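You operate a simulated robot arm through the tools that you are given. There is no shell and no other tool. Be economical: measure what you need, move in short steps, check, and stop when the job is done.

You are at the controls of a simulated two-armed robot. One attempt, no reset.

Task
Take the blue cloth from the grey table and lay it out flat on the far end of the grey table.

Only the result counts: the job must be done as asked and must still hold three seconds after the hand-in. Knocking over, shifting, dropping, spilling or breaking anything else fails it. Flat cloth is picked up by pressing the open fingertips on it (5 to 10 N) and closing them slowly along it; thin cloth reads only 2 to 8 mm in the jaws.

Robot
Two 7-joint arms with two-finger parallel grippers on one trunk, on a base that drives. Base frame: it is fixed to the floor where the robot stands at the start and does not move with it; the origin is under the middle of the robot, x ahead of it, y to its left, z up; the surface under the hand at the start is at about z = 0.75. Readings come in m, degrees, newtons and seconds.
The left shoulder is at the start at [0.05, 0.177, 1.029], the right one opposite. With the tool pointing down near the work surface each hand reaches from about 0.22 to 0.7 m from the robot's upright axis, wherever it stands, measured 20 degrees to its own side. Places, roughly: far end of the grey table [0.7, 0.8, 0.8]. Payload 3.43 kg a hand.
Tool frame (each hand has its own): the origin (TCP) lies between the finger pads and is the grasp point; the fingertips stand 0.034 m ahead of it; z points along the fingers, y is the line along which they close. Largest opening 0.128 m; finger width 0.024, thickness 0.012; the body of the gripper, 0.048 by 0.13 m, starts 0.096 m behind the TCP.
Orientation is that of the tool frame in the base frame, as a unit quaternion [x, y, z, w]. With the fingers straight down and closing along the base's y, the tool's x points along the base's -x, its y along +y and its z along -z.

Tools
- The arms move only by the tool move_arm. It takes "left_rows", "right_rows" or both (then of equal length, played together; a hand with none holds still); each is a list of rows, each a list of 3 entries, a list of its own where there are three numbers: the shift along the base's x, y, z in m, then the turn, a rotation vector about the base's x, y, z in degrees, then the opening, from 0 (shut) to 1 (fully open). In form: [[[x, y, z], [rx, ry, rz], jaw], ...]. A call has 1 to 12 rows; each row shifts and turns the commanded pose from where the row before left it. Rows are played at 5 a second. More than 0.05 m and 8.6 degrees between two rows, or a gripper value outside its range, and nothing of the call is played. Where a pose cannot be reached the arm comes as near as it can. A force on the tool above 40 N (or 10 N above the force at the start of the call, whichever is more), or a blocked arm, ends the call early, and 0.2 s more pass. Each finger travels about 0.108 m/s and halts on what it meets, pressing with about 44 N; the grip force reading is that of the motor and also rises with nothing between the fingers. The clock runs only during rows and for 0.2 s after the last one: add rows that do not move to give the fingers time. It gives the time, the measured TCP pose, the force on the tool (base axes), the opening and the grip force at its end, in the units of the frame above (readings bear some noise), with the torque about the TCP (base axes, N m) and any sound that the robot's microphone picked up.
- Cameras (640 x 400 px; columns grow to the right, rows downward): "scene" is now at [0.1573, 0.0564, 1.1816]; the picture's right is [0.57, -0.82, 0.00], its down [-0.42, -0.29, -0.86] and it looks along [0.70, 0.49, -0.52] (base axes); focal length 226 px, centre (320, 200). "left" rides on the left gripper at [0.076, 0.011, -0.16] in its tool frame; the picture's right is [-0.15, 0.99, 0.00], its down [-0.88, -0.13, -0.46] and it looks along [-0.45, -0.07, 0.89] (tool axes); focal length 234 px, centre (320, 200). "right" rides on the right gripper at [0.076, -0.011, -0.16] in its tool frame; the picture's right is [0.15, 0.99, 0.00], its down [-0.88, 0.13, -0.46] and it looks along [-0.45, 0.07, 0.89] (tool axes); focal length 234 px, centre (320, 200). There is no depth. A picture from a camera that has moved, and an enlarged one, comes with that camera's place and axes in the base frame and with its lens. The place of the scene camera against the robot may be out by one fixed shift of up to 0.025 m in any direction.
- capture(camera): a new picture of that camera. It takes no simulated time.
- slide_trunk(by): slides the trunk up (or, below 0, down) by that many m; the arms and the scene camera ride with it, the base frame stays. It gives what a move gives, with no picture.
- steer(legs): drives the robot by 1 to 6 legs, each [ahead, turn to the left] in m and degrees, along the robot's own axes; the way and the turn of a leg run together, so that a leg with both is an arc; at most 1.5 m and 180 degrees a leg. The arms and the cameras ride along, it lands a little off, and it stops where it bumps. It gives what a move gives.
- head_to(pan, tilt): turns the head with the scene camera to pan (to the left, within 80 degrees either way) and tilt (down, from -29 to 69), counted from straight ahead of the robot. It gives what a move gives.
- enlarge(camera, box): a new picture of the part [left, top, right, bottom] of that camera's present view, enlarged. It takes no simulated time.
- hand_in(): hands the job in; it is judged then, once.

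Work in short steps. Places have to be worked out from the pictures, the camera data and where the tool is seen: move nearer, look again, correct. Check each grasp and each placing, and mend what went wrong. You have 120 turns and 108 pictures in all, those below and enlarged ones among them. Open the grippers and draw the arms clear of the work before you hand the job in, unless the task says otherwise; then end with one line.

The tools are called after "Request:" as a command line: name --argument value ..., lists and objects as JSON in quotes. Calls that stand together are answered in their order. move_arm: Moves the arms, as the interface text tells. Its arguments: {"type":"object","properties":{"left_rows":{"type":"array"},"right_rows":{"type":"array"}},"required":[]} The other tools are called the same way: slide_trunk (by) slides the trunk up or down; steer (legs) drives the base; head_to (pan, tilt) turns the head that bears the scene camera; capture (camera) takes a picture; enlarge (camera, box) takes an enlarged picture of a part of a camera's view; hand_in () hands the job in.

At the start:

```text
t: 0.0
left_tool_pos: [0.2812, 0.4227, 1.0196]
left_tcp_rot: [0.001, 1.0, 0.0, 0.0]
left_force: [-0.7, 0.1, -0.7]
left_ft_torque: [-0.01, -0.03, 0.03]
left_width: 0.128
left_finger_force: 0.1
right_tool_pos: [0.373, 0.0236, 1.0866]
right_tcp_rot: [0.002, 1.0, 0.001, 0.001]
right_force: [0.0, 0.6, 0.0]
right_ft_torque: [-0.01, -0.03, 0.03]
right_width: 0.1283
right_finger_force: 0.0
trunk travel left (down, up): [-0.2, 0.201]
robot x, y, heading: [0.0003, 0.003, -0.2]
head pan, tilt: [34.8, 31.0]
```

scene: 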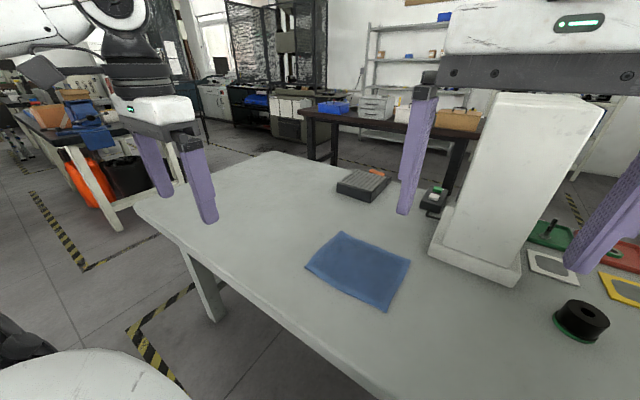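
right: 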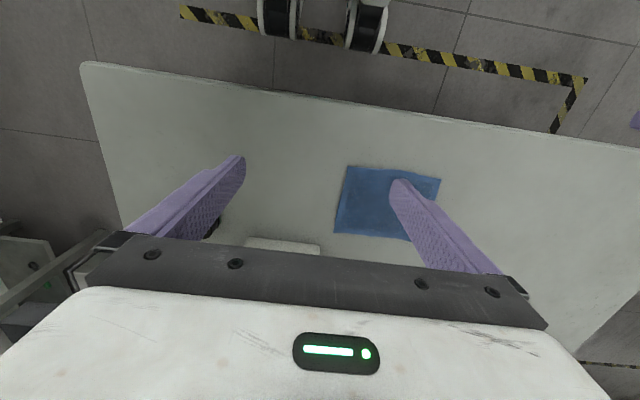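
left: 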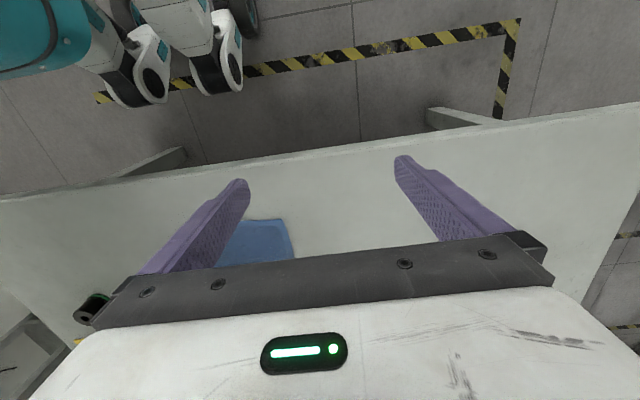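

The cloth looks roughly 0.17 x 0.21 m, centred near [0.54, 0.21]. I'll enlarge the view to see its state, and look down at the robot's surroundings.

Request:
enlarge --camera "scene" --box '[280, 210, 440, 330]'

Request:
head_to --pan 75 --tilt 45

Request:
capture --camera "scene"

```text
3.33 times, centred on (360, 270) of scene
camera zoom: at [0.1573, 0.0564, 1.1816], right [0.57, -0.82, 0.0], down [-0.42, -0.29, -0.86], along [0.7, 0.49, -0.52], focal length 755 px, centre (187, -33)
```

zoom: 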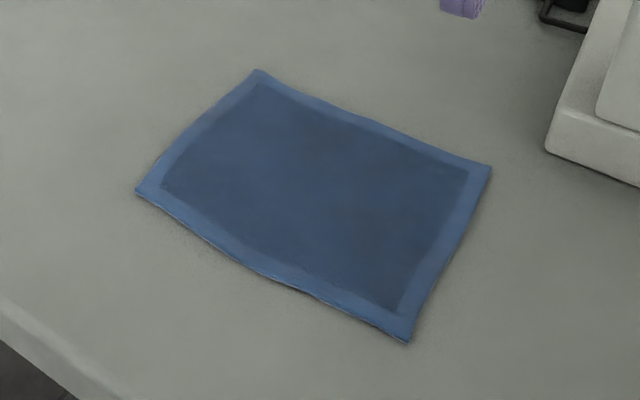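

```text
t: 1.1
left_tool_pos: [0.2811, 0.4234, 1.0185]
left_tcp_rot: [0.0, 1.0, 0.0, 0.0]
left_force: [-0.6, 0.2, -0.1]
left_ft_torque: [0.01, 0.01, 0.01]
left_width: 0.128
left_finger_force: 0.0
right_tool_pos: [0.3723, 0.025, 1.0875]
right_tcp_rot: [0.0, 1.0, 0.001, 0.001]
right_force: [-0.2, -0.4, 0.1]
right_ft_torque: [-0.02, -0.03, -0.03]
right_width: 0.128
right_finger_force: 0.1
trunk travel left (down, up): [-0.2, 0.201]
robot x, y, heading: [0.0012, -0.0009, -0.2]
head pan, tilt: [75.0, 45.0]
```

```text
103 pictures are left
camera scene: at [0.1045, 0.0835, 1.1607], right [0.97, -0.26, 0.0], down [-0.18, -0.68, -0.71], along [0.18, 0.68, -0.71], focal length 226 px, centre (320, 200)
```

scene: 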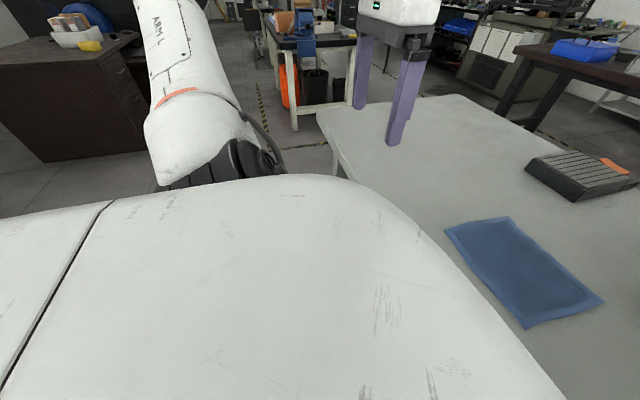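

The cloth lies flat and the table's far end and the floor to the left look free. I'll back off, then move the robot left alongside the table, so one hand reaches both the cloth and the far end.

Request:
steer --legs '[[-0.15, 0], [0, 90], [0.6, 0], [0, -90]]'

Request:
head_to --pan 0 --tilt 45

Request:
capture --camera "scene"

```text
t: 13.2
left_tool_pos: [0.1194, 1.034, 1.0191]
left_tcp_rot: [0.0, 1.0, -0.001, 0.001]
left_force: [0.4, 0.2, -0.2]
left_ft_torque: [0.0, 0.0, 0.01]
left_width: 0.128
left_finger_force: 0.1
right_tool_pos: [0.2108, 0.6373, 1.0877]
right_tcp_rot: [-0.002, 1.0, 0.001, 0.001]
right_force: [0.3, -0.3, 0.0]
right_ft_torque: [0.0, -0.04, 0.01]
right_width: 0.1283
right_finger_force: 0.0
trunk travel left (down, up): [-0.2, 0.201]
robot x, y, heading: [-0.1627, 0.6108, 0.2]
head pan, tilt: [75.0, 45.0]
```

```text
t: 14.7
left_tool_pos: [0.119, 1.0351, 1.0181]
left_tcp_rot: [-0.001, 1.0, -0.001, 0.001]
left_force: [-0.3, 0.7, -0.3]
left_ft_torque: [0.0, 0.0, -0.04]
left_width: 0.1281
left_finger_force: 0.1
right_tool_pos: [0.2105, 0.6381, 1.0865]
right_tcp_rot: [-0.002, 1.0, 0.001, 0.0]
right_force: [0.1, -0.1, 0.1]
right_ft_torque: [0.02, 0.04, 0.0]
right_width: 0.1277
right_finger_force: 0.0
trunk travel left (down, up): [-0.2, 0.201]
robot x, y, heading: [-0.1574, 0.6143, 0.2]
head pan, tilt: [0.0, 45.0]
```

```text
102 pictures are left
camera scene: at [0.0038, 0.616, 1.1607], right [0.0, -1.0, 0.0], down [-0.71, 0.0, -0.71], along [0.71, 0.0, -0.71], focal length 226 px, centre (320, 200)
```

scene: 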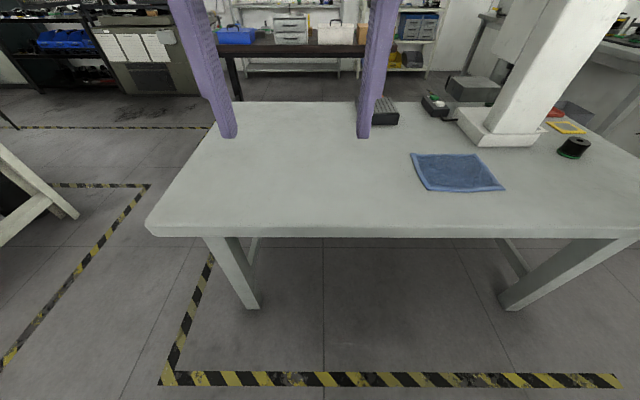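

The left hand should reach both places from a bit further forward. I'll drive ahead to about x = 0.02.

Request:
steer --legs '[[0.18, 0]]'

Request:
head_to --pan -20 --tilt 45

Request:
capture --camera "scene"

```text
t: 16.2
left_tool_pos: [0.298, 1.0349, 1.0181]
left_tcp_rot: [-0.001, 1.0, 0.0, 0.0]
left_force: [-0.2, 0.1, 0.6]
left_ft_torque: [0.02, 0.0, -0.01]
left_width: 0.1279
left_finger_force: 0.1
right_tool_pos: [0.391, 0.6377, 1.0865]
right_tcp_rot: [-0.003, 1.0, 0.001, 0.0]
right_force: [-0.1, 0.4, 0.0]
right_ft_torque: [0.01, 0.0, 0.0]
right_width: 0.1278
right_finger_force: 0.0
trunk travel left (down, up): [-0.2, 0.201]
robot x, y, heading: [0.0196, 0.6058, 0.6]
head pan, tilt: [0.0, 45.0]
```

```text
t: 17.0
left_tool_pos: [0.2991, 1.0349, 1.0181]
left_tcp_rot: [-0.002, 1.0, 0.0, 0.001]
left_force: [-0.7, 0.7, -0.3]
left_ft_torque: [-0.01, 0.01, 0.0]
left_width: 0.1278
left_finger_force: 0.1
right_tool_pos: [0.3906, 0.6372, 1.0868]
right_tcp_rot: [-0.003, 1.0, 0.001, 0.001]
right_force: [-0.4, 0.2, 0.0]
right_ft_torque: [-0.03, 0.0, 0.04]
right_width: 0.1285
right_finger_force: 0.0
trunk travel left (down, up): [-0.2, 0.201]
robot x, y, heading: [0.0193, 0.609, 0.1]
head pan, tilt: [-20.0, 45.0]
```

```text
101 pictures are left
camera scene: at [0.1793, 0.5892, 1.1607], right [-0.34, -0.94, 0.0], down [-0.67, 0.24, -0.71], along [0.67, -0.24, -0.71], focal length 226 px, centre (320, 200)
```

scene: 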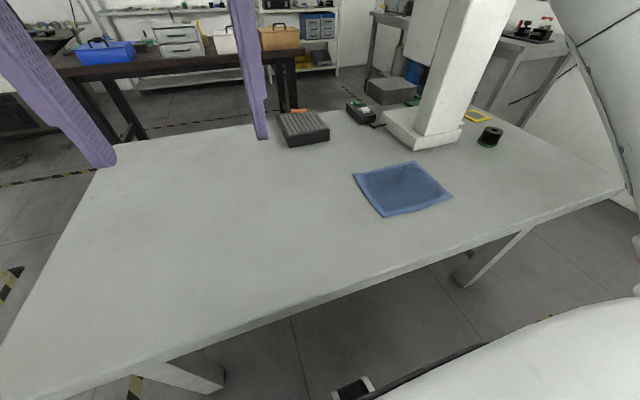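

Cloth's left edge is at about y = 0.32, x 0.46 to 0.63. First I move the right hand back and right out of the way, so the left arm can cross over.

Request:
move_arm --right_rows '[[[-0.018, -0.042, 0], [0, 0, 0], 1], [[-0.018, -0.042, 0], [0, 0, 0], 1], [[-0.018, -0.042, 0], [0, 0, 0], 1], [[-0.018, -0.042, 0], [0, 0, 0], 1], [[-0.018, -0.042, 0], [0, 0, 0], 1], [[-0.018, -0.042, 0], [0, 0, 0], 1], [[-0.018, -0.042, 0], [0, 0, 0], 1], [[-0.018, -0.042, 0], [0, 0, 0], 1], [[0, -0.04, 0], [0, 0, 0], 1]]'

Request:
move_arm --left_rows '[[[0.02, -0.045, 0], [0, 0, 0], 0.6], [[0.02, -0.045, 0], [0, 0, 0], 0.4], [[0.02, -0.045, 0], [0, 0, 0], 0.25], [[0.02, -0.045, 0], [0, 0, 0], 0.25], [[0.02, -0.045, 0], [0, 0, 0], 0.25], [[0.02, -0.045, 0], [0, 0, 0], 0.25], [[0.02, -0.045, 0], [0, 0, 0], 0.25], [[0.02, -0.045, 0], [0, 0, 0], 0.25], [[0.02, -0.045, 0], [0, 0, 0], 0.25], [[0.02, -0.045, 0], [0, 0, 0], 0.25], [[0.02, -0.045, 0], [0, 0, 0], 0.25], [[0.02, -0.045, 0], [0, 0, 0], 0.25]]'

Request:
capture --camera "scene"

```text
t: 19.0
left_tool_pos: [0.2987, 1.0344, 1.0187]
left_tcp_rot: [-0.002, 1.0, 0.0, 0.0]
left_force: [0.3, -0.7, -0.2]
left_ft_torque: [-0.01, -0.04, 0.0]
left_width: 0.1281
left_finger_force: 0.0
right_tool_pos: [0.2708, 0.2995, 1.0651]
right_tcp_rot: [-0.003, 1.0, 0.0, 0.0]
right_force: [-0.5, -0.5, -0.3]
right_ft_torque: [0.01, 0.01, 0.01]
right_width: 0.1278
right_finger_force: 0.0
right hand out of reach, approached as far as the arm can: row 8, 9
trunk travel left (down, up): [-0.2, 0.201]
robot x, y, heading: [0.0186, 0.6091, 0.3]
head pan, tilt: [-20.0, 45.0]
```

```text
t: 21.6
left_tool_pos: [0.4265, 0.7506, 1.0184]
left_tcp_rot: [-0.002, 1.0, -0.001, 0.001]
left_force: [0.3, -0.1, -0.7]
left_ft_torque: [-0.01, 0.01, 0.05]
left_width: 0.0321
left_finger_force: 0.1
left hand out of reach, approached as far as the arm can: row 7, 8, 9, 10, 11, 12
right_tool_pos: [0.2699, 0.2999, 1.0658]
right_tcp_rot: [-0.003, 1.0, 0.001, 0.001]
right_force: [0.0, -1.4, -0.4]
right_ft_torque: [0.02, -0.02, -0.03]
right_width: 0.1282
right_finger_force: 0.0
trunk travel left (down, up): [-0.2, 0.201]
robot x, y, heading: [0.0187, 0.61, 0.2]
head pan, tilt: [-20.0, 45.0]
```

```text
100 pictures are left
camera scene: at [0.1793, 0.5891, 1.1607], right [-0.34, -0.94, 0.0], down [-0.67, 0.24, -0.71], along [0.67, -0.24, -0.71], focal length 226 px, centre (320, 200)
```

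scene: 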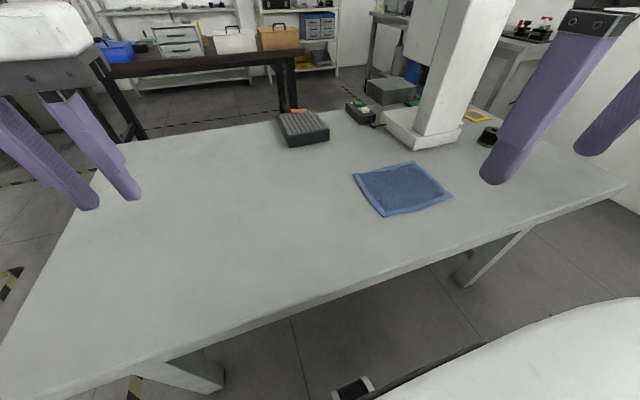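

The left arm can't cross the body, so I'll turn the robot 50° right to put the cloth on its left-front side; later I can swing the base back to carry the cloth.

Request:
steer --legs '[[0, -50]]'

Request:
head_to --pan 20 --tilt 45

Request:
capture --camera "scene"

Request:
capture --camera "left"

```text
t: 24.3
left_tool_pos: [0.3872, 0.388, 1.0174]
left_tcp_rot: [0.42, 0.908, -0.001, 0.001]
left_force: [-0.2, -0.5, -0.1]
left_ft_torque: [0.03, 0.01, 0.0]
left_width: 0.0321
left_finger_force: 0.1
right_tool_pos: [-0.0568, 0.2168, 1.0659]
right_tcp_rot: [0.421, 0.907, 0.001, 0.001]
right_force: [-0.2, -0.1, 0.0]
right_ft_torque: [-0.02, 0.0, 0.0]
right_width: 0.1281
right_finger_force: 0.0
trunk travel left (down, up): [-0.2, 0.201]
robot x, y, heading: [0.0211, 0.6097, -49.8]
head pan, tilt: [-20.0, 45.0]
```

```text
t: 25.3
left_tool_pos: [0.3865, 0.389, 1.0171]
left_tcp_rot: [0.42, 0.907, -0.001, 0.0]
left_force: [0.8, -0.2, -0.9]
left_ft_torque: [-0.03, 0.0, 0.0]
left_width: 0.0318
left_finger_force: 0.1
right_tool_pos: [-0.0567, 0.2165, 1.0665]
right_tcp_rot: [0.42, 0.907, 0.001, 0.001]
right_force: [0.5, 0.1, 0.3]
right_ft_torque: [0.02, -0.02, 0.01]
right_width: 0.1282
right_finger_force: 0.0
trunk travel left (down, up): [-0.2, 0.201]
robot x, y, heading: [0.0222, 0.609, -49.9]
head pan, tilt: [20.0, 45.0]
```

```text
99 pictures are left
camera scene: at [0.1486, 0.5226, 1.1607], right [-0.5, -0.87, 0.0], down [-0.61, 0.35, -0.71], along [0.61, -0.35, -0.71], focal length 226 px, centre (320, 200)
```

scene: 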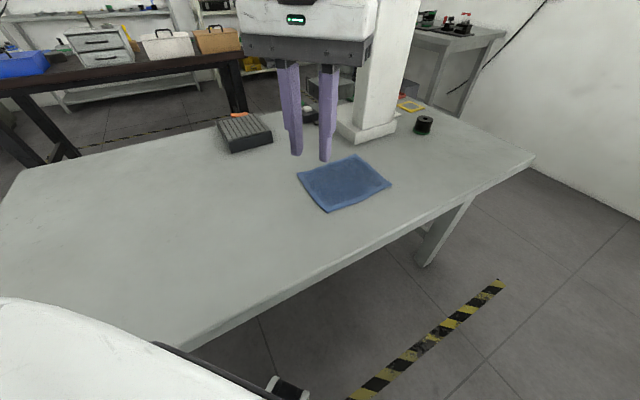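

```text
98 pictures are left
camera left: at [0.347, 0.4534, 1.1783], right [0.85, 0.53, 0.0], down [0.47, -0.76, 0.46], along [0.24, -0.39, -0.89], focal length 234 px, centre (320, 200)
```

left: 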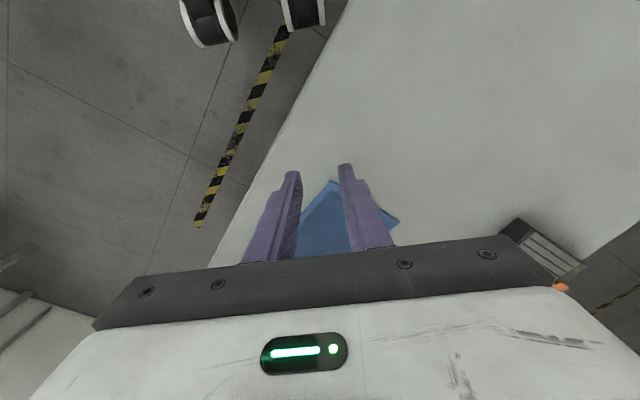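

The left hand is now at [0.387, 0.389]. I'll move it over the cloth's left edge, turning the jaws to close mainly across that edge, and come down part way.

Request:
move_arm --left_rows '[[[0.03, -0.018, -0.025], [0, 0, 8], 0.25], [[0.03, -0.018, -0.025], [0, 0, 8], 0.25], [[0.03, -0.018, -0.025], [0, 0, 8], 0.25], [[0.03, -0.018, -0.025], [0, 0, 8], 0.25], [[0.03, -0.018, -0.025], [0, 0, 8], 0.25], [[0, 0, 0], [0, 0, 0], 0.25]]'

Request:
capture --camera "scene"

Request:
capture --camera "left"

```text
t: 26.7
left_tool_pos: [0.5363, 0.3372, 0.8919]
left_tcp_rot: [0.084, 0.996, -0.002, 0.001]
left_force: [-0.4, -0.1, 0.3]
left_ft_torque: [0.01, 0.03, -0.02]
left_width: 0.032
left_finger_force: 0.1
left hand out of reach, approached as far as the arm can: row 3, 4, 5
right_tool_pos: [-0.0571, 0.2178, 1.0658]
right_tcp_rot: [0.42, 0.907, 0.0, 0.002]
right_force: [0.0, -0.1, -1.2]
right_ft_torque: [-0.03, 0.02, 0.02]
right_width: 0.1278
right_finger_force: 0.0
trunk travel left (down, up): [-0.2, 0.201]
robot x, y, heading: [0.0167, 0.6126, -49.9]
head pan, tilt: [20.0, 45.0]
```

```text
97 pictures are left
camera scene: at [0.1487, 0.5226, 1.1607], right [-0.49, -0.87, 0.0], down [-0.61, 0.35, -0.71], along [0.61, -0.35, -0.71], focal length 226 px, centre (320, 200)
```

scene: 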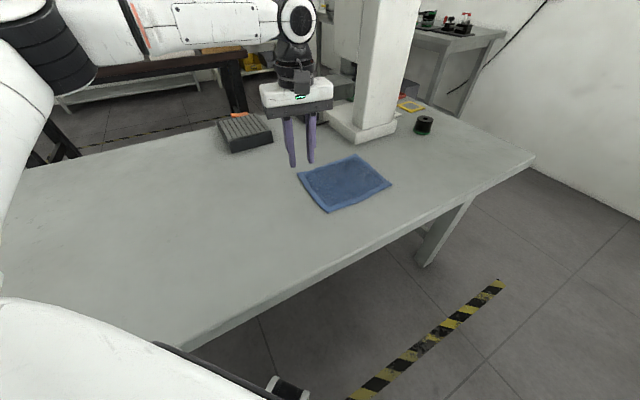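

```text
96 pictures are left
camera left: at [0.4632, 0.3616, 1.0531], right [0.31, 0.95, 0.0], down [0.85, -0.27, 0.46], along [0.43, -0.14, -0.89], focal length 234 px, centre (320, 200)
```

left: 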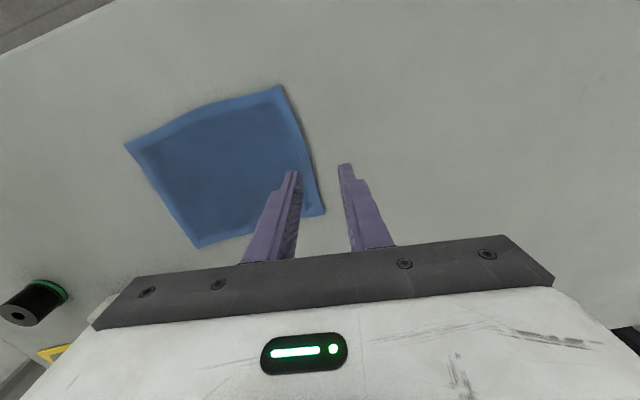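

The cloth's left edge is at y ≈ 0.317, midpoint x ≈ 0.54. I'll go on by 4 cm in -y and down 6 cm.

Request:
move_arm --left_rows '[[[0, 0, -0.03], [0, 0, 0], 0.25], [[0, -0.02, -0.03], [0, 0, 0], 0.25], [[0, -0.018, 0], [0, 0, 0], 0.25], [[0, 0, 0], [0, 0, 0], 0.25]]'

```text
t: 27.7
left_tool_pos: [0.5336, 0.3432, 0.8384]
left_tcp_rot: [0.084, 0.996, -0.002, 0.001]
left_force: [0.1, -0.2, 0.6]
left_ft_torque: [0.02, 0.0, 0.01]
left_width: 0.0322
left_finger_force: 0.1
left hand out of reach, approached as far as the arm can: row 2, 3
right_tool_pos: [-0.0577, 0.2168, 1.0659]
right_tcp_rot: [0.42, 0.908, 0.0, 0.002]
right_force: [0.6, -0.3, 0.6]
right_ft_torque: [0.01, -0.01, -0.02]
right_width: 0.128
right_finger_force: 0.2
trunk travel left (down, up): [-0.2, 0.201]
robot x, y, heading: [0.0189, 0.6097, -49.7]
head pan, tilt: [20.0, 45.0]
```

The reach seems limited by the wrist yaw, so I'll undo 16° of it and retry the shift.

Request:
move_arm --left_rows '[[[0, 0, 0], [0, 0, -8], 0.25], [[0, -0.01, 0], [0, 0, -8], 0.25], [[0, -0.02, 0], [0, 0, 0], 0.25], [[0, -0.018, 0], [0, 0, 0], 0.25], [[0, 0, 0], [0, 0, 0], 0.25]]'

```text
t: 28.9
left_tool_pos: [0.5317, 0.3409, 0.8473]
left_tcp_rot: [0.222, 0.975, -0.002, 0.0]
left_force: [-0.5, 0.4, -0.4]
left_ft_torque: [-0.01, 0.0, 0.0]
left_width: 0.0317
left_finger_force: 0.0
left hand out of reach, approached as far as the arm can: row 2, 3, 4
right_tool_pos: [-0.057, 0.2171, 1.0662]
right_tcp_rot: [0.421, 0.907, 0.001, 0.002]
right_force: [-0.9, -0.4, 0.6]
right_ft_torque: [0.03, -0.05, 0.02]
right_width: 0.1279
right_finger_force: 0.1
trunk travel left (down, up): [-0.2, 0.201]
robot x, y, heading: [0.0142, 0.6164, -49.6]
head pan, tilt: [20.0, 45.0]
```

Still short by 3–4 cm. I'll drive forward 6 cm along the present heading to bring the arm within reach.

Request:
steer --legs '[[0.06, 0]]'

Request:
capture --camera "scene"

Request:
capture --camera "left"

```text
t: 29.9
left_tool_pos: [0.5706, 0.295, 0.8472]
left_tcp_rot: [0.223, 0.975, -0.002, 0.0]
left_force: [-0.2, 0.0, 0.1]
left_ft_torque: [0.02, 0.02, -0.02]
left_width: 0.0321
left_finger_force: 0.1
right_tool_pos: [-0.0183, 0.1723, 1.0646]
right_tcp_rot: [0.421, 0.907, 0.001, 0.0]
right_force: [0.3, 0.6, 0.0]
right_ft_torque: [0.04, 0.0, 0.0]
right_width: 0.1279
right_finger_force: 0.0
trunk travel left (down, up): [-0.2, 0.201]
robot x, y, heading: [0.0593, 0.5693, -49.9]
head pan, tilt: [20.0, 45.0]
```

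```text
95 pictures are left
camera scene: at [0.188, 0.476, 1.1606], right [-0.5, -0.87, 0.0], down [-0.61, 0.35, -0.71], along [0.61, -0.35, -0.71], focal length 226 px, centre (320, 200)
```

scene: 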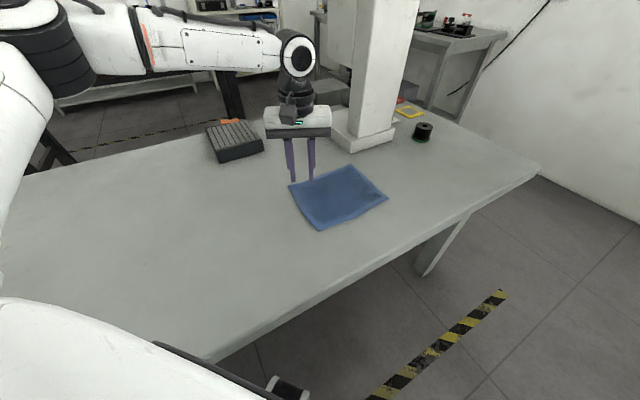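

```text
94 pictures are left
camera left: at [0.5077, 0.3373, 1.0074], right [0.56, 0.83, 0.0], down [0.74, -0.5, 0.46], along [0.38, -0.26, -0.89], focal length 234 px, centre (320, 200)
```

left: 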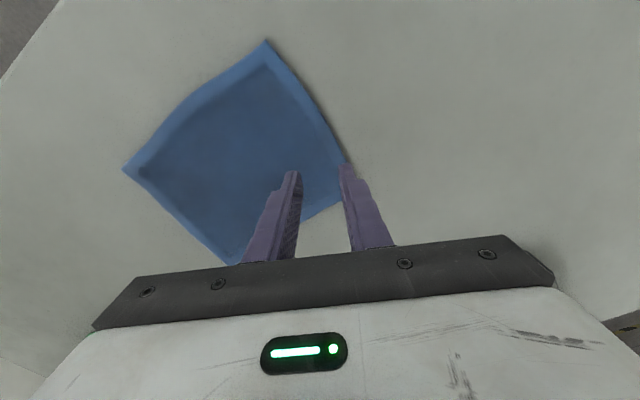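

Now at [0.571, 0.295]; cloth undisturbed. I shift to the middle of the edge and lower to just above the cloth.

Request:
move_arm --left_rows '[[[-0.014, 0, -0.015], [0, 0, 0], 0.25], [[-0.014, 0, -0.015], [0, 0, 0], 0.25], [[0, 0, -0.015], [0, 0, 0], 0.25], [[0, 0, 0], [0, 0, 0], 0.25]]'

Request:
capture --camera "left"

```text
t: 30.9
left_tool_pos: [0.5434, 0.3034, 0.8038]
left_tcp_rot: [0.224, 0.975, -0.003, 0.001]
left_force: [0.3, 0.1, -0.9]
left_ft_torque: [0.02, -0.02, 0.01]
left_width: 0.0321
left_finger_force: 0.0
left hand out of reach, approached as far as the arm can: row 2, 3
right_tool_pos: [-0.018, 0.1716, 1.0657]
right_tcp_rot: [0.422, 0.907, 0.0, 0.0]
right_force: [-0.5, -0.6, 0.9]
right_ft_torque: [0.0, 0.01, 0.0]
right_width: 0.1281
right_finger_force: 0.1
trunk travel left (down, up): [-0.2, 0.201]
robot x, y, heading: [0.057, 0.5652, -49.7]
head pan, tilt: [20.0, 45.0]
```

```text
93 pictures are left
camera left: at [0.4798, 0.3469, 0.9641], right [0.56, 0.83, -0.01], down [0.74, -0.5, 0.46], along [0.38, -0.26, -0.89], focal length 234 px, centre (320, 200)
```

left: 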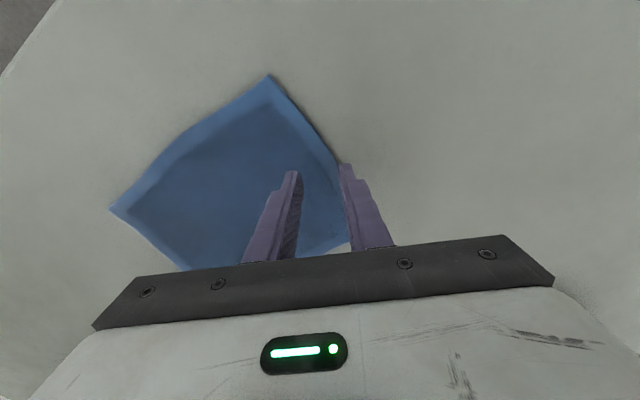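

The limit is on the inward side of the arm. I'll lift 4 cm and turn the robot 15° further right to gain room inward.

Request:
move_arm --left_rows '[[[0, 0, 0.04], [0, 0, 0], 0.25], [[0, 0, 0], [0, 0, 0], 0.25]]'

Request:
steer --legs '[[0, -15]]'

Request:
capture --camera "scene"

```text
t: 31.5
left_tool_pos: [0.5423, 0.3052, 0.8448]
left_tcp_rot: [0.223, 0.975, -0.002, 0.001]
left_force: [-0.2, 0.3, 0.5]
left_ft_torque: [0.02, 0.04, -0.01]
left_width: 0.0319
left_finger_force: 0.0
right_tool_pos: [-0.0176, 0.1723, 1.065]
right_tcp_rot: [0.421, 0.907, 0.0, 0.001]
right_force: [0.3, 0.3, 0.0]
right_ft_torque: [-0.02, -0.04, 0.02]
right_width: 0.1281
right_finger_force: 0.1
trunk travel left (down, up): [-0.2, 0.201]
robot x, y, heading: [0.0588, 0.5619, -49.8]
head pan, tilt: [20.0, 45.0]
```

```text
t: 32.8
left_tool_pos: [0.4609, 0.1887, 0.8443]
left_tcp_rot: [0.347, 0.938, -0.002, 0.0]
left_force: [0.1, 0.4, -0.6]
left_ft_torque: [0.01, 0.0, 0.02]
left_width: 0.0322
left_finger_force: 0.1
right_tool_pos: [-0.1164, 0.204, 1.0652]
right_tcp_rot: [0.534, 0.846, 0.001, 0.001]
right_force: [-0.1, -0.4, -0.7]
right_ft_torque: [0.04, 0.02, 0.02]
right_width: 0.1281
right_finger_force: 0.0
trunk travel left (down, up): [-0.2, 0.201]
robot x, y, heading: [0.0546, 0.5618, -64.6]
head pan, tilt: [20.0, 45.0]
```

```text
92 pictures are left
camera scene: at [0.1595, 0.4498, 1.1607], right [-0.7, -0.71, 0.0], down [-0.5, 0.5, -0.71], along [0.5, -0.5, -0.71], focal length 226 px, centre (320, 200)
```

scene: 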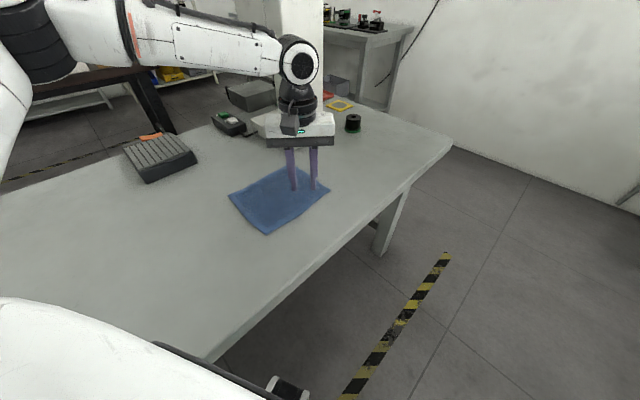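

Now I move back to the edge midpoint [0.542, 0.292], turning the jaws by +24°, and lower to 0.80.

Request:
move_arm --left_rows '[[[0.027, 0.035, 0], [0, 0, 8], 0.25], [[0.027, 0.035, 0], [0, 0, 8], 0.25], [[0.027, 0.034, 0], [0, 0, 8], 0.25], [[0, 0, -0.02], [0, 0, 0], 0.25], [[0, 0, -0.022], [0, 0, 0], 0.25], [[0, 0, 0], [0, 0, 0], 0.25]]'

Request:
capture --camera "left"

```text
t: 34.2
left_tool_pos: [0.5409, 0.2939, 0.8027]
left_tcp_rot: [0.144, 0.99, -0.002, 0.001]
left_force: [0.1, -0.2, -0.3]
left_ft_torque: [-0.01, 0.02, -0.04]
left_width: 0.0319
left_finger_force: 0.1
right_tool_pos: [-0.1168, 0.2054, 1.0651]
right_tcp_rot: [0.535, 0.845, 0.0, 0.002]
right_force: [-0.1, -0.7, -0.2]
right_ft_torque: [-0.03, 0.0, 0.01]
right_width: 0.1281
right_finger_force: 0.0
trunk travel left (down, up): [-0.2, 0.201]
robot x, y, heading: [0.0581, 0.5659, -64.5]
head pan, tilt: [20.0, 45.0]
```

```text
91 pictures are left
camera left: at [0.4722, 0.3263, 0.963], right [0.42, 0.91, 0.0], down [0.81, -0.37, 0.46], along [0.41, -0.2, -0.89], focal length 234 px, centre (320, 200)
```

left: 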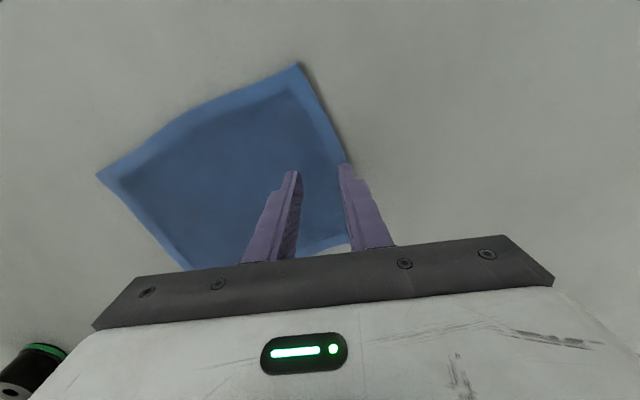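

Reached. I shift 6 mm inward so both tips are on the cloth and come down in small steps toward contact.

Request:
move_arm --left_rows '[[[0, -0.007, -0.006], [0, 0, 0], 0.25], [[0, 0, -0.005], [0, 0, 0], 0.25], [[0, 0, -0.003], [0, 0, 0], 0.25], [[0, 0, 0], [0, 0, 0], 0.25]]'

```text
t: 35.2
left_tool_pos: [0.5418, 0.2862, 0.7886]
left_tcp_rot: [0.145, 0.989, -0.001, 0.001]
left_force: [0.1, -0.4, 0.4]
left_ft_torque: [0.01, 0.0, -0.01]
left_width: 0.032
left_finger_force: 0.0
right_tool_pos: [-0.1179, 0.2046, 1.0656]
right_tcp_rot: [0.535, 0.845, 0.001, 0.001]
right_force: [0.6, -0.2, 0.0]
right_ft_torque: [0.0, -0.03, 0.0]
right_width: 0.128
right_finger_force: 0.3
trunk travel left (down, up): [-0.2, 0.201]
robot x, y, heading: [0.0555, 0.5641, -64.6]
head pan, tilt: [20.0, 45.0]
```

No contact yet; I keep lowering by millimetres.

Request:
move_arm --left_rows '[[[0, 0, -0.002], [0, 0, 0], 0.25], [[0, 0, -0.002], [0, 0, 0], 0.25], [[0, 0, 0], [0, 0, 0], 0.25]]'

```text
t: 36.0
left_tool_pos: [0.5406, 0.2853, 0.787]
left_tcp_rot: [0.145, 0.989, -0.003, 0.002]
left_force: [4.1, 3.1, 18.1]
left_ft_torque: [0.22, -0.16, -0.01]
left_width: 0.0321
left_finger_force: 0.3
right_tool_pos: [-0.1178, 0.2041, 1.0658]
right_tcp_rot: [0.534, 0.845, 0.001, 0.001]
right_force: [0.9, 0.7, -0.5]
right_ft_torque: [-0.02, 0.04, -0.02]
right_width: 0.1279
right_finger_force: 0.0
trunk travel left (down, up): [-0.2, 0.201]
robot x, y, heading: [0.0584, 0.5654, -64.4]
head pan, tilt: [20.0, 45.0]
```

18 N is too hard; I'll ease up about 1 mm and check.

Request:
move_arm --left_rows '[[[0, 0, 0.0009], [0, 0, 0], 0.25], [[0, 0, 0], [0, 0, 0], 0.25]]'

```text
t: 36.6
left_tool_pos: [0.5406, 0.287, 0.7875]
left_tcp_rot: [0.144, 0.99, -0.003, 0.002]
left_force: [4.4, -0.4, 17.8]
left_ft_torque: [0.11, -0.15, -0.04]
left_width: 0.0318
left_finger_force: 0.0
right_tool_pos: [-0.1175, 0.2064, 1.0656]
right_tcp_rot: [0.534, 0.845, 0.001, 0.001]
right_force: [0.2, 0.2, 0.0]
right_ft_torque: [-0.02, -0.02, -0.04]
right_width: 0.1279
right_finger_force: 0.1
trunk travel left (down, up): [-0.2, 0.201]
robot x, y, heading: [0.0575, 0.5658, -64.6]
head pan, tilt: [20.0, 45.0]
```

Still about 18 N; easing another millimetre.

Request:
move_arm --left_rows '[[[0, 0, 0.0008], [0, 0, 0], 0.25], [[0, 0, 0], [0, 0, 0], 0.25]]'

```text
t: 37.2
left_tool_pos: [0.541, 0.2869, 0.7866]
left_tcp_rot: [0.145, 0.989, -0.002, 0.002]
left_force: [2.5, -0.7, 12.6]
left_ft_torque: [-0.03, -0.11, -0.05]
left_width: 0.0321
left_finger_force: 0.1
right_tool_pos: [-0.118, 0.2052, 1.0668]
right_tcp_rot: [0.535, 0.845, 0.001, 0.002]
right_force: [-0.1, 0.2, 0.2]
right_ft_torque: [-0.03, -0.01, 0.01]
right_width: 0.1282
right_finger_force: 0.0
trunk travel left (down, up): [-0.2, 0.201]
robot x, y, heading: [0.0574, 0.5615, -64.7]
head pan, tilt: [20.0, 45.0]
```

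12.6 N and falling; another 0.8 mm up, then close slowly.

Request:
move_arm --left_rows '[[[0, 0, 0.0007], [0, 0, 0], 0.25], [[0, 0, 0], [0, 0, 0], 0.22], [[0, 0, 0], [0, 0, 0], 0.18], [[0, 0, 0], [0, 0, 0], 0.15], [[0, 0, 0], [0, 0, 0], 0.12], [[0, 0, 0], [0, 0, 0], 0.09], [[0, 0, 0], [0, 0, 0], 0.06], [[0, 0, 0], [0, 0, 0], 0.03], [[0, 0, 0], [0, 0, 0], 0], [[0, 0, 0], [0, 0, 0], 0], [[0, 0, 0], [0, 0, 0], 0]]'

Request:
capture --camera "left"

Request:
capture --camera "scene"

```text
t: 39.6
left_tool_pos: [0.5415, 0.2866, 0.7864]
left_tcp_rot: [0.144, 0.99, -0.001, 0.001]
left_force: [-0.6, 0.8, 6.7]
left_ft_torque: [0.0, -0.02, 0.04]
left_width: 0.0041
left_finger_force: 38.7
right_tool_pos: [-0.1161, 0.2048, 1.0663]
right_tcp_rot: [0.534, 0.845, 0.0, 0.001]
right_force: [-0.8, 0.1, -0.9]
right_ft_torque: [0.02, 0.02, 0.01]
right_width: 0.1279
right_finger_force: 0.1
trunk travel left (down, up): [-0.2, 0.201]
robot x, y, heading: [0.0606, 0.5633, -64.4]
head pan, tilt: [20.0, 45.0]
```

```text
90 pictures are left
camera left: at [0.4715, 0.3188, 0.9483], right [0.42, 0.91, 0.0], down [0.81, -0.37, 0.46], along [0.41, -0.2, -0.89], focal length 234 px, centre (320, 200)
```

left: 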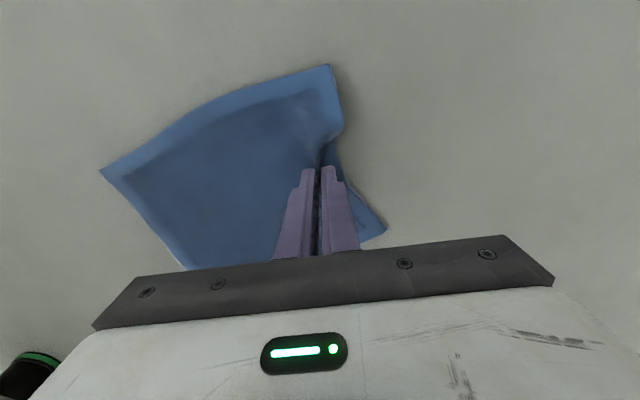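

```text
89 pictures are left
camera scene: at [0.1594, 0.4502, 1.1608], right [-0.7, -0.71, 0.0], down [-0.5, 0.5, -0.71], along [0.5, -0.5, -0.71], focal length 226 px, centre (320, 200)
```

scene: 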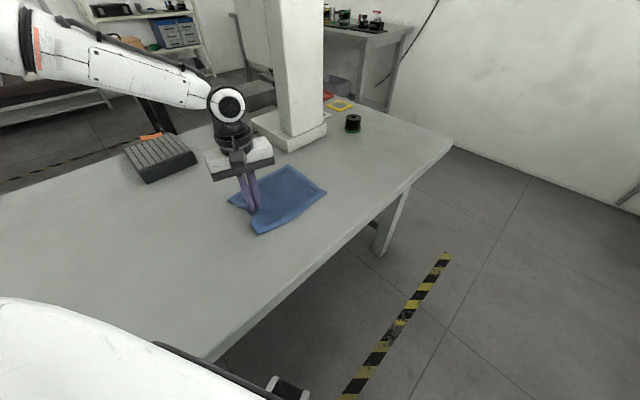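

Gripped at 4 mm with the fold visible. I raise 2 mm to unload and drag a little in +y to test.

Request:
move_arm --left_rows '[[[0, 0, 0.002], [0, 0, 0], 0], [[0, 0.02, 0.001], [0, 0, 0], 0], [[0, 0.02, 0], [0, 0, 0], 0], [[0, 0.02, 0], [0, 0, 0], 0], [[0, 0, 0], [0, 0, 0], 0]]'

Request:
capture --camera "scene"

Request:
capture --camera "left"

```text
t: 40.8
left_tool_pos: [0.5412, 0.347, 0.7904]
left_tcp_rot: [0.144, 0.99, -0.002, 0.001]
left_force: [-0.8, -0.8, -0.5]
left_ft_torque: [-0.06, 0.03, 0.02]
left_width: 0.0038
left_finger_force: 39.1
right_tool_pos: [-0.1165, 0.2046, 1.0656]
right_tcp_rot: [0.535, 0.845, 0.0, 0.001]
right_force: [0.8, -0.3, 0.2]
right_ft_torque: [0.04, 0.0, 0.03]
right_width: 0.1281
right_finger_force: 0.0
trunk travel left (down, up): [-0.2, 0.201]
robot x, y, heading: [0.0637, 0.5643, -64.5]
head pan, tilt: [20.0, 45.0]
```

```text
88 pictures are left
camera scene: at [0.1598, 0.4499, 1.1607], right [-0.7, -0.71, 0.0], down [-0.5, 0.5, -0.71], along [0.5, -0.5, -0.71], focal length 226 px, centre (320, 200)
```

scene: 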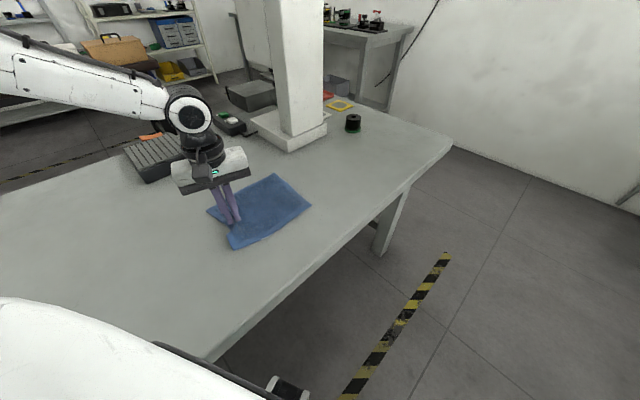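

```text
87 pictures are left
camera left: at [0.471, 0.3781, 0.9509], right [0.42, 0.91, 0.0], down [0.81, -0.38, 0.46], along [0.41, -0.2, -0.89], focal length 234 px, centre (320, 200)
```

left: 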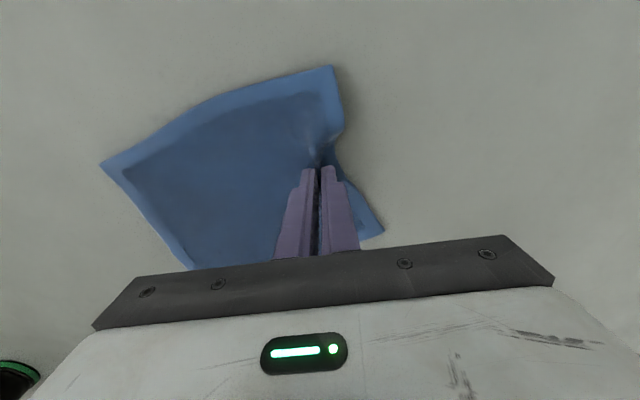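

The cloth slides along undistorted. I continue dragging in +y with the arm by 0.18 m.

Request:
move_arm --left_rows '[[[0, 0.02, 0], [0, 0, 0], 0], [[0, 0.02, 0], [0, 0, 0], 0], [[0, 0.02, 0], [0, 0, 0], 0], [[0, 0.02, 0], [0, 0, 0], 0], [[0, 0.02, 0], [0, 0, 0], 0], [[0, 0.02, 0], [0, 0, 0], 0], [[0, 0.02, 0], [0, 0, 0], 0], [[0, 0.02, 0], [0, 0, 0], 0], [[0, 0.02, 0], [0, 0, 0], 0], [[0, 0, 0], [0, 0, 0], 0]]'

Request:
capture --camera "scene"

```text
t: 43.0
left_tool_pos: [0.542, 0.5266, 0.7895]
left_tcp_rot: [0.144, 0.99, -0.001, 0.0]
left_force: [-0.2, -0.5, 0.9]
left_ft_torque: [-0.02, 0.01, 0.02]
left_width: 0.004
left_finger_force: 38.8
right_tool_pos: [-0.1165, 0.2048, 1.0668]
right_tcp_rot: [0.534, 0.845, 0.001, 0.001]
right_force: [0.1, 0.9, -0.2]
right_ft_torque: [0.01, 0.01, -0.05]
right_width: 0.1277
right_finger_force: 0.1
trunk travel left (down, up): [-0.2, 0.201]
robot x, y, heading: [0.0568, 0.5658, -64.7]
head pan, tilt: [20.0, 45.0]
```

```text
86 pictures are left
camera scene: at [0.1597, 0.4499, 1.1607], right [-0.7, -0.71, 0.0], down [-0.5, 0.5, -0.71], along [0.5, -0.5, -0.71], focal length 226 px, centre (320, 200)
```

scene: 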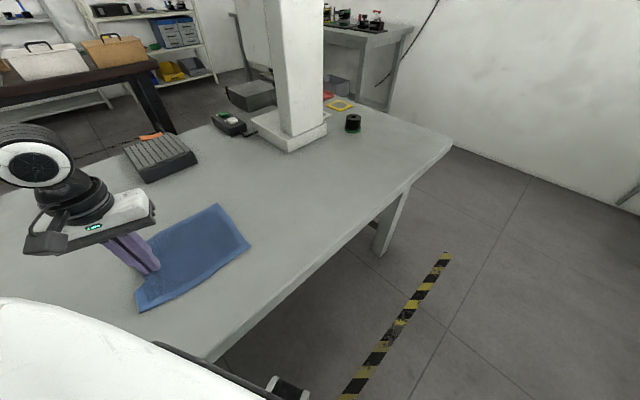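

Going on: +0.2 in y and some +x.

Request:
move_arm --left_rows '[[[0.006, 0.02, 0], [0, 0, 0], 0], [[0.006, 0.02, 0], [0, 0, 0], 0], [[0.006, 0.02, 0], [0, 0, 0], 0], [[0.006, 0.02, 0], [0, 0, 0], 0], [[0.006, 0.02, 0], [0, 0, 0], 0], [[0.006, 0.02, 0], [0, 0, 0], 0], [[0.006, 0.02, 0], [0, 0, 0], 0], [[0.006, 0.02, 0], [0, 0, 0], 0], [[0.006, 0.02, 0], [0, 0, 0], 0], [[0.006, 0.02, 0], [0, 0, 0], 0], [[0, 0, 0], [0, 0, 0], 0]]'

Request:
head_to --pan 70 --tilt 45

Request:
capture --camera "scene"

```text
t: 45.4
left_tool_pos: [0.6017, 0.729, 0.789]
left_tcp_rot: [0.144, 0.99, -0.002, 0.0]
left_force: [-0.3, 0.2, 1.0]
left_ft_torque: [-0.02, 0.02, 0.06]
left_width: 0.0038
left_finger_force: 38.7
right_tool_pos: [-0.1177, 0.2036, 1.0652]
right_tcp_rot: [0.535, 0.845, 0.0, 0.001]
right_force: [0.3, -0.3, 0.1]
right_ft_torque: [0.0, -0.02, 0.02]
right_width: 0.1281
right_finger_force: 0.0
trunk travel left (down, up): [-0.2, 0.201]
robot x, y, heading: [0.0619, 0.563, -64.6]
head pan, tilt: [20.0, 45.0]
```

```text
t: 46.6
left_tool_pos: [0.6013, 0.7277, 0.7886]
left_tcp_rot: [0.145, 0.989, -0.001, 0.0]
left_force: [-0.4, -1.4, 1.1]
left_ft_torque: [0.01, 0.04, 0.01]
left_width: 0.004
left_finger_force: 38.4
right_tool_pos: [-0.1155, 0.2043, 1.0658]
right_tcp_rot: [0.534, 0.845, 0.0, 0.002]
right_force: [-0.2, 0.1, -0.1]
right_ft_torque: [-0.01, -0.01, 0.0]
right_width: 0.1279
right_finger_force: 0.0
trunk travel left (down, up): [-0.2, 0.201]
robot x, y, heading: [0.0637, 0.5636, -64.8]
head pan, tilt: [70.0, 45.0]
```

```text
85 pictures are left
camera scene: at [0.1827, 0.5146, 1.1607], right [0.09, -1.0, 0.0], down [-0.7, -0.07, -0.71], along [0.7, 0.07, -0.71], focal length 226 px, centre (320, 200)
```

scene: 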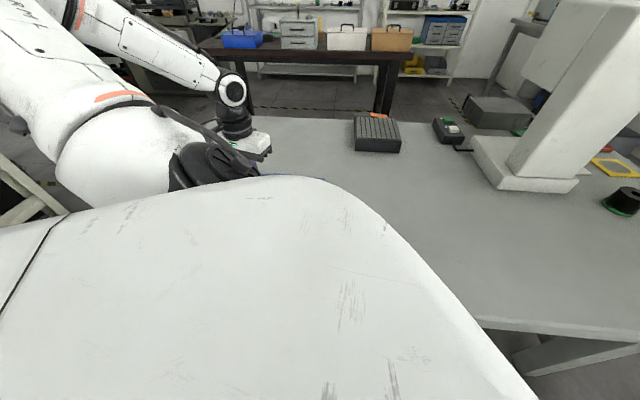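

Hand is at [0.60, 0.73]; continue to about [0.65, 0.88].

Request:
move_arm --left_rows '[[[0.006, 0.019, 0], [0, 0, 0], 0], [[0.006, 0.019, 0], [0, 0, 0], 0], [[0.006, 0.019, 0], [0, 0, 0], 0], [[0.006, 0.019, 0], [0, 0, 0], 0], [[0.006, 0.019, 0], [0, 0, 0], 0], [[0.006, 0.019, 0], [0, 0, 0], 0], [[0.006, 0.019, 0], [0, 0, 0], 0], [[0.006, 0.019, 0], [0, 0, 0], 0], [[0, 0, 0], [0, 0, 0], 0]]'

Request:
capture --camera "left"

```text
t: 48.6
left_tool_pos: [0.6477, 0.8792, 0.7886]
left_tcp_rot: [0.144, 0.99, -0.001, 0.0]
left_force: [0.5, -1.1, 1.6]
left_ft_torque: [-0.04, 0.02, 0.01]
left_width: 0.0039
left_finger_force: 38.4
right_tool_pos: [-0.1172, 0.2057, 1.0668]
right_tcp_rot: [0.534, 0.846, 0.0, 0.001]
right_force: [-0.1, -0.7, -0.2]
right_ft_torque: [-0.05, -0.04, 0.0]
right_width: 0.128
right_finger_force: 0.1
trunk travel left (down, up): [-0.2, 0.201]
robot x, y, heading: [0.061, 0.5657, -64.5]
head pan, tilt: [70.0, 45.0]
```

```text
84 pictures are left
camera left: at [0.5794, 0.9109, 0.9495], right [0.42, 0.91, 0.0], down [0.81, -0.38, 0.46], along [0.41, -0.2, -0.89], focal length 234 px, centre (320, 200)
```

left: 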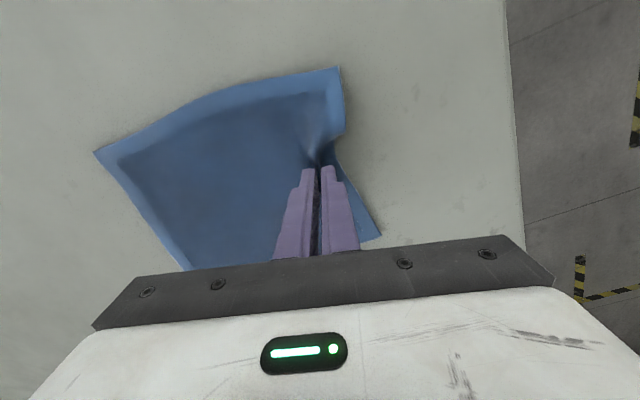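

The cloth is in place around [0.65, 0.80]; the table's end is at about y = 1.04. Now I press lightly and open the fingers slowly to spread the fold back out.

Request:
move_arm --left_rows '[[[0, 0, -0.0015], [0, 0, 0], 0], [[0, 0, -0.0008], [0, 0, 0], 0], [[0, 0, 0], [0, 0, 0], 0]]'

```text
t: 49.4
left_tool_pos: [0.6497, 0.8782, 0.7887]
left_tcp_rot: [0.144, 0.99, 0.0, 0.001]
left_force: [0.6, -1.8, 6.8]
left_ft_torque: [-0.07, 0.02, 0.03]
left_width: 0.0038
left_finger_force: 38.8
right_tool_pos: [-0.1166, 0.2052, 1.0657]
right_tcp_rot: [0.534, 0.846, 0.0, 0.0]
right_force: [0.3, -0.1, -0.2]
right_ft_torque: [-0.01, 0.01, -0.01]
right_width: 0.1279
right_finger_force: 0.0
trunk travel left (down, up): [-0.2, 0.201]
robot x, y, heading: [0.0592, 0.5634, -64.5]
head pan, tilt: [70.0, 45.0]
```

6.8 N of pressure; opening slowly.

Request:
move_arm --left_rows '[[[0, 0, 0], [0, 0, 0], 0.04], [[0, 0, 0], [0, 0, 0], 0.07], [[0, 0, 0], [0, 0, 0], 0.1], [[0, 0, 0], [0, 0, 0], 0.13], [[0, 0, 0], [0, 0, 0], 0.16], [[0, 0, 0], [0, 0, 0], 0.19], [[0, 0, 0], [0, 0, 0], 0.22], [[0, 0, 0], [0, 0, 0], 0.25], [[0, 0, 0], [0, 0, 0], 0.27], [[0, 0, 0], [0, 0, 0], 0.27]]'

Request:
capture --camera "left"

```text
t: 51.6
left_tool_pos: [0.6486, 0.8788, 0.7871]
left_tcp_rot: [0.145, 0.989, 0.0, 0.0]
left_force: [0.3, -0.5, 6.5]
left_ft_torque: [0.03, -0.01, -0.05]
left_width: 0.0325
left_finger_force: 0.1
right_tool_pos: [-0.117, 0.2041, 1.0653]
right_tcp_rot: [0.535, 0.845, 0.001, 0.001]
right_force: [-0.4, 0.0, -0.2]
right_ft_torque: [-0.03, 0.01, 0.02]
right_width: 0.128
right_finger_force: 0.0
trunk travel left (down, up): [-0.2, 0.201]
robot x, y, heading: [0.0634, 0.5663, -64.5]
head pan, tilt: [70.0, 45.0]
```

```text
83 pictures are left
camera left: at [0.579, 0.9108, 0.9483], right [0.42, 0.91, 0.0], down [0.81, -0.38, 0.46], along [0.41, -0.2, -0.89], focal length 234 px, centre (320, 200)
```

left: 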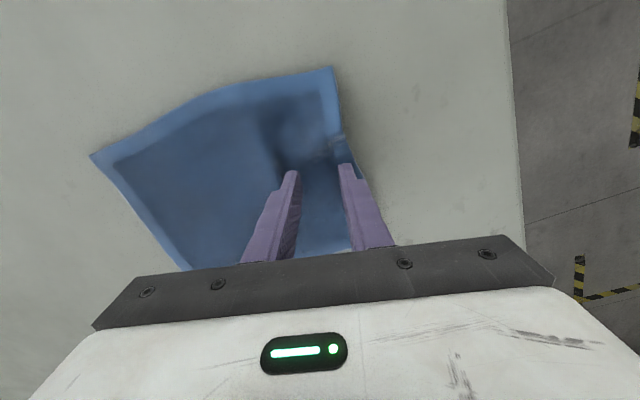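

The fold has mostly opened. I lift straight up and look.

Request:
move_arm --left_rows '[[[0, 0, 0.01], [0, 0, 0], 0.27], [[0, 0, 0.03], [0, 0, 0], 0.27], [[0, 0, 0.04], [0, 0, 0], 0.27], [[-0.03, 0.02, 0.03], [0, 0, 0], 0.27], [[-0.04, 0.02, 0.02], [0, 0, 0], 0.27], [[0, 0, 0], [0, 0, 0], 0.27]]'

Request:
capture --camera "left"

```text
t: 53.0
left_tool_pos: [0.6482, 0.9138, 0.8647]
left_tcp_rot: [0.145, 0.989, -0.002, -0.001]
left_force: [0.4, -0.2, -0.8]
left_ft_torque: [0.0, -0.03, 0.0]
left_width: 0.0346
left_finger_force: 0.0
left hand out of reach, approached as far as the arm can: row 3, 4, 5
right_tool_pos: [-0.1164, 0.2039, 1.0652]
right_tcp_rot: [0.534, 0.845, 0.0, 0.0]
right_force: [1.0, -0.5, -0.5]
right_ft_torque: [0.0, -0.01, 0.0]
right_width: 0.1279
right_finger_force: 0.0
trunk travel left (down, up): [-0.2, 0.201]
robot x, y, heading: [0.0615, 0.5664, -64.5]
head pan, tilt: [70.0, 45.0]
```

```text
82 pictures are left
camera left: at [0.5789, 0.9464, 1.026], right [0.42, 0.91, 0.0], down [0.81, -0.37, 0.46], along [0.41, -0.2, -0.89], focal length 234 px, centre (320, 200)
```

left: 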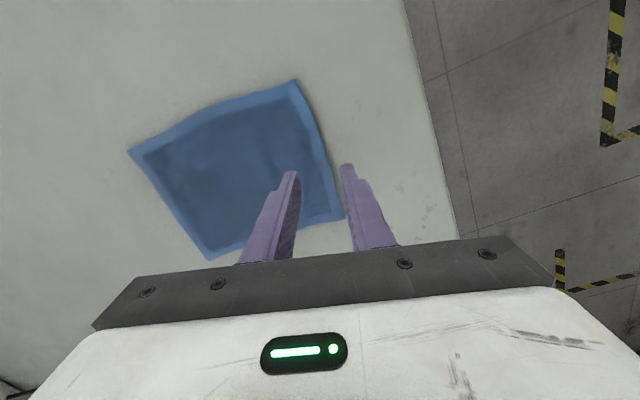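

The cloth sprang back flat. I'll enlarge to check for wrinkles.

Request:
enlarge --camera "left" --box '[110, 60, 370, 270]'

```text
1.90 times, centred on (240, 165) of left
camera zoom: at [0.5789, 0.9464, 1.026], right [0.42, 0.91, 0.0], down [0.81, -0.37, 0.46], along [0.41, -0.2, -0.89], focal length 446 px, centre (472, 267)
```

zoom: 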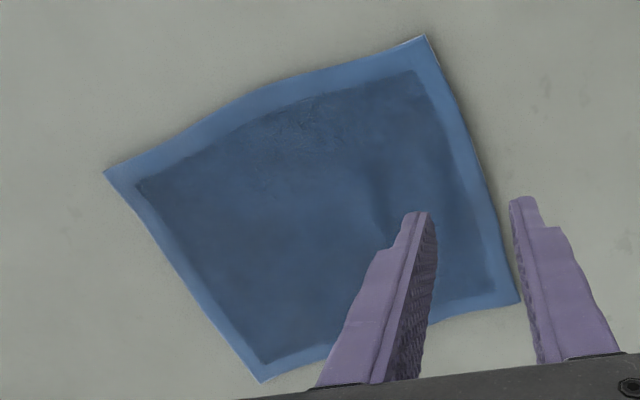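

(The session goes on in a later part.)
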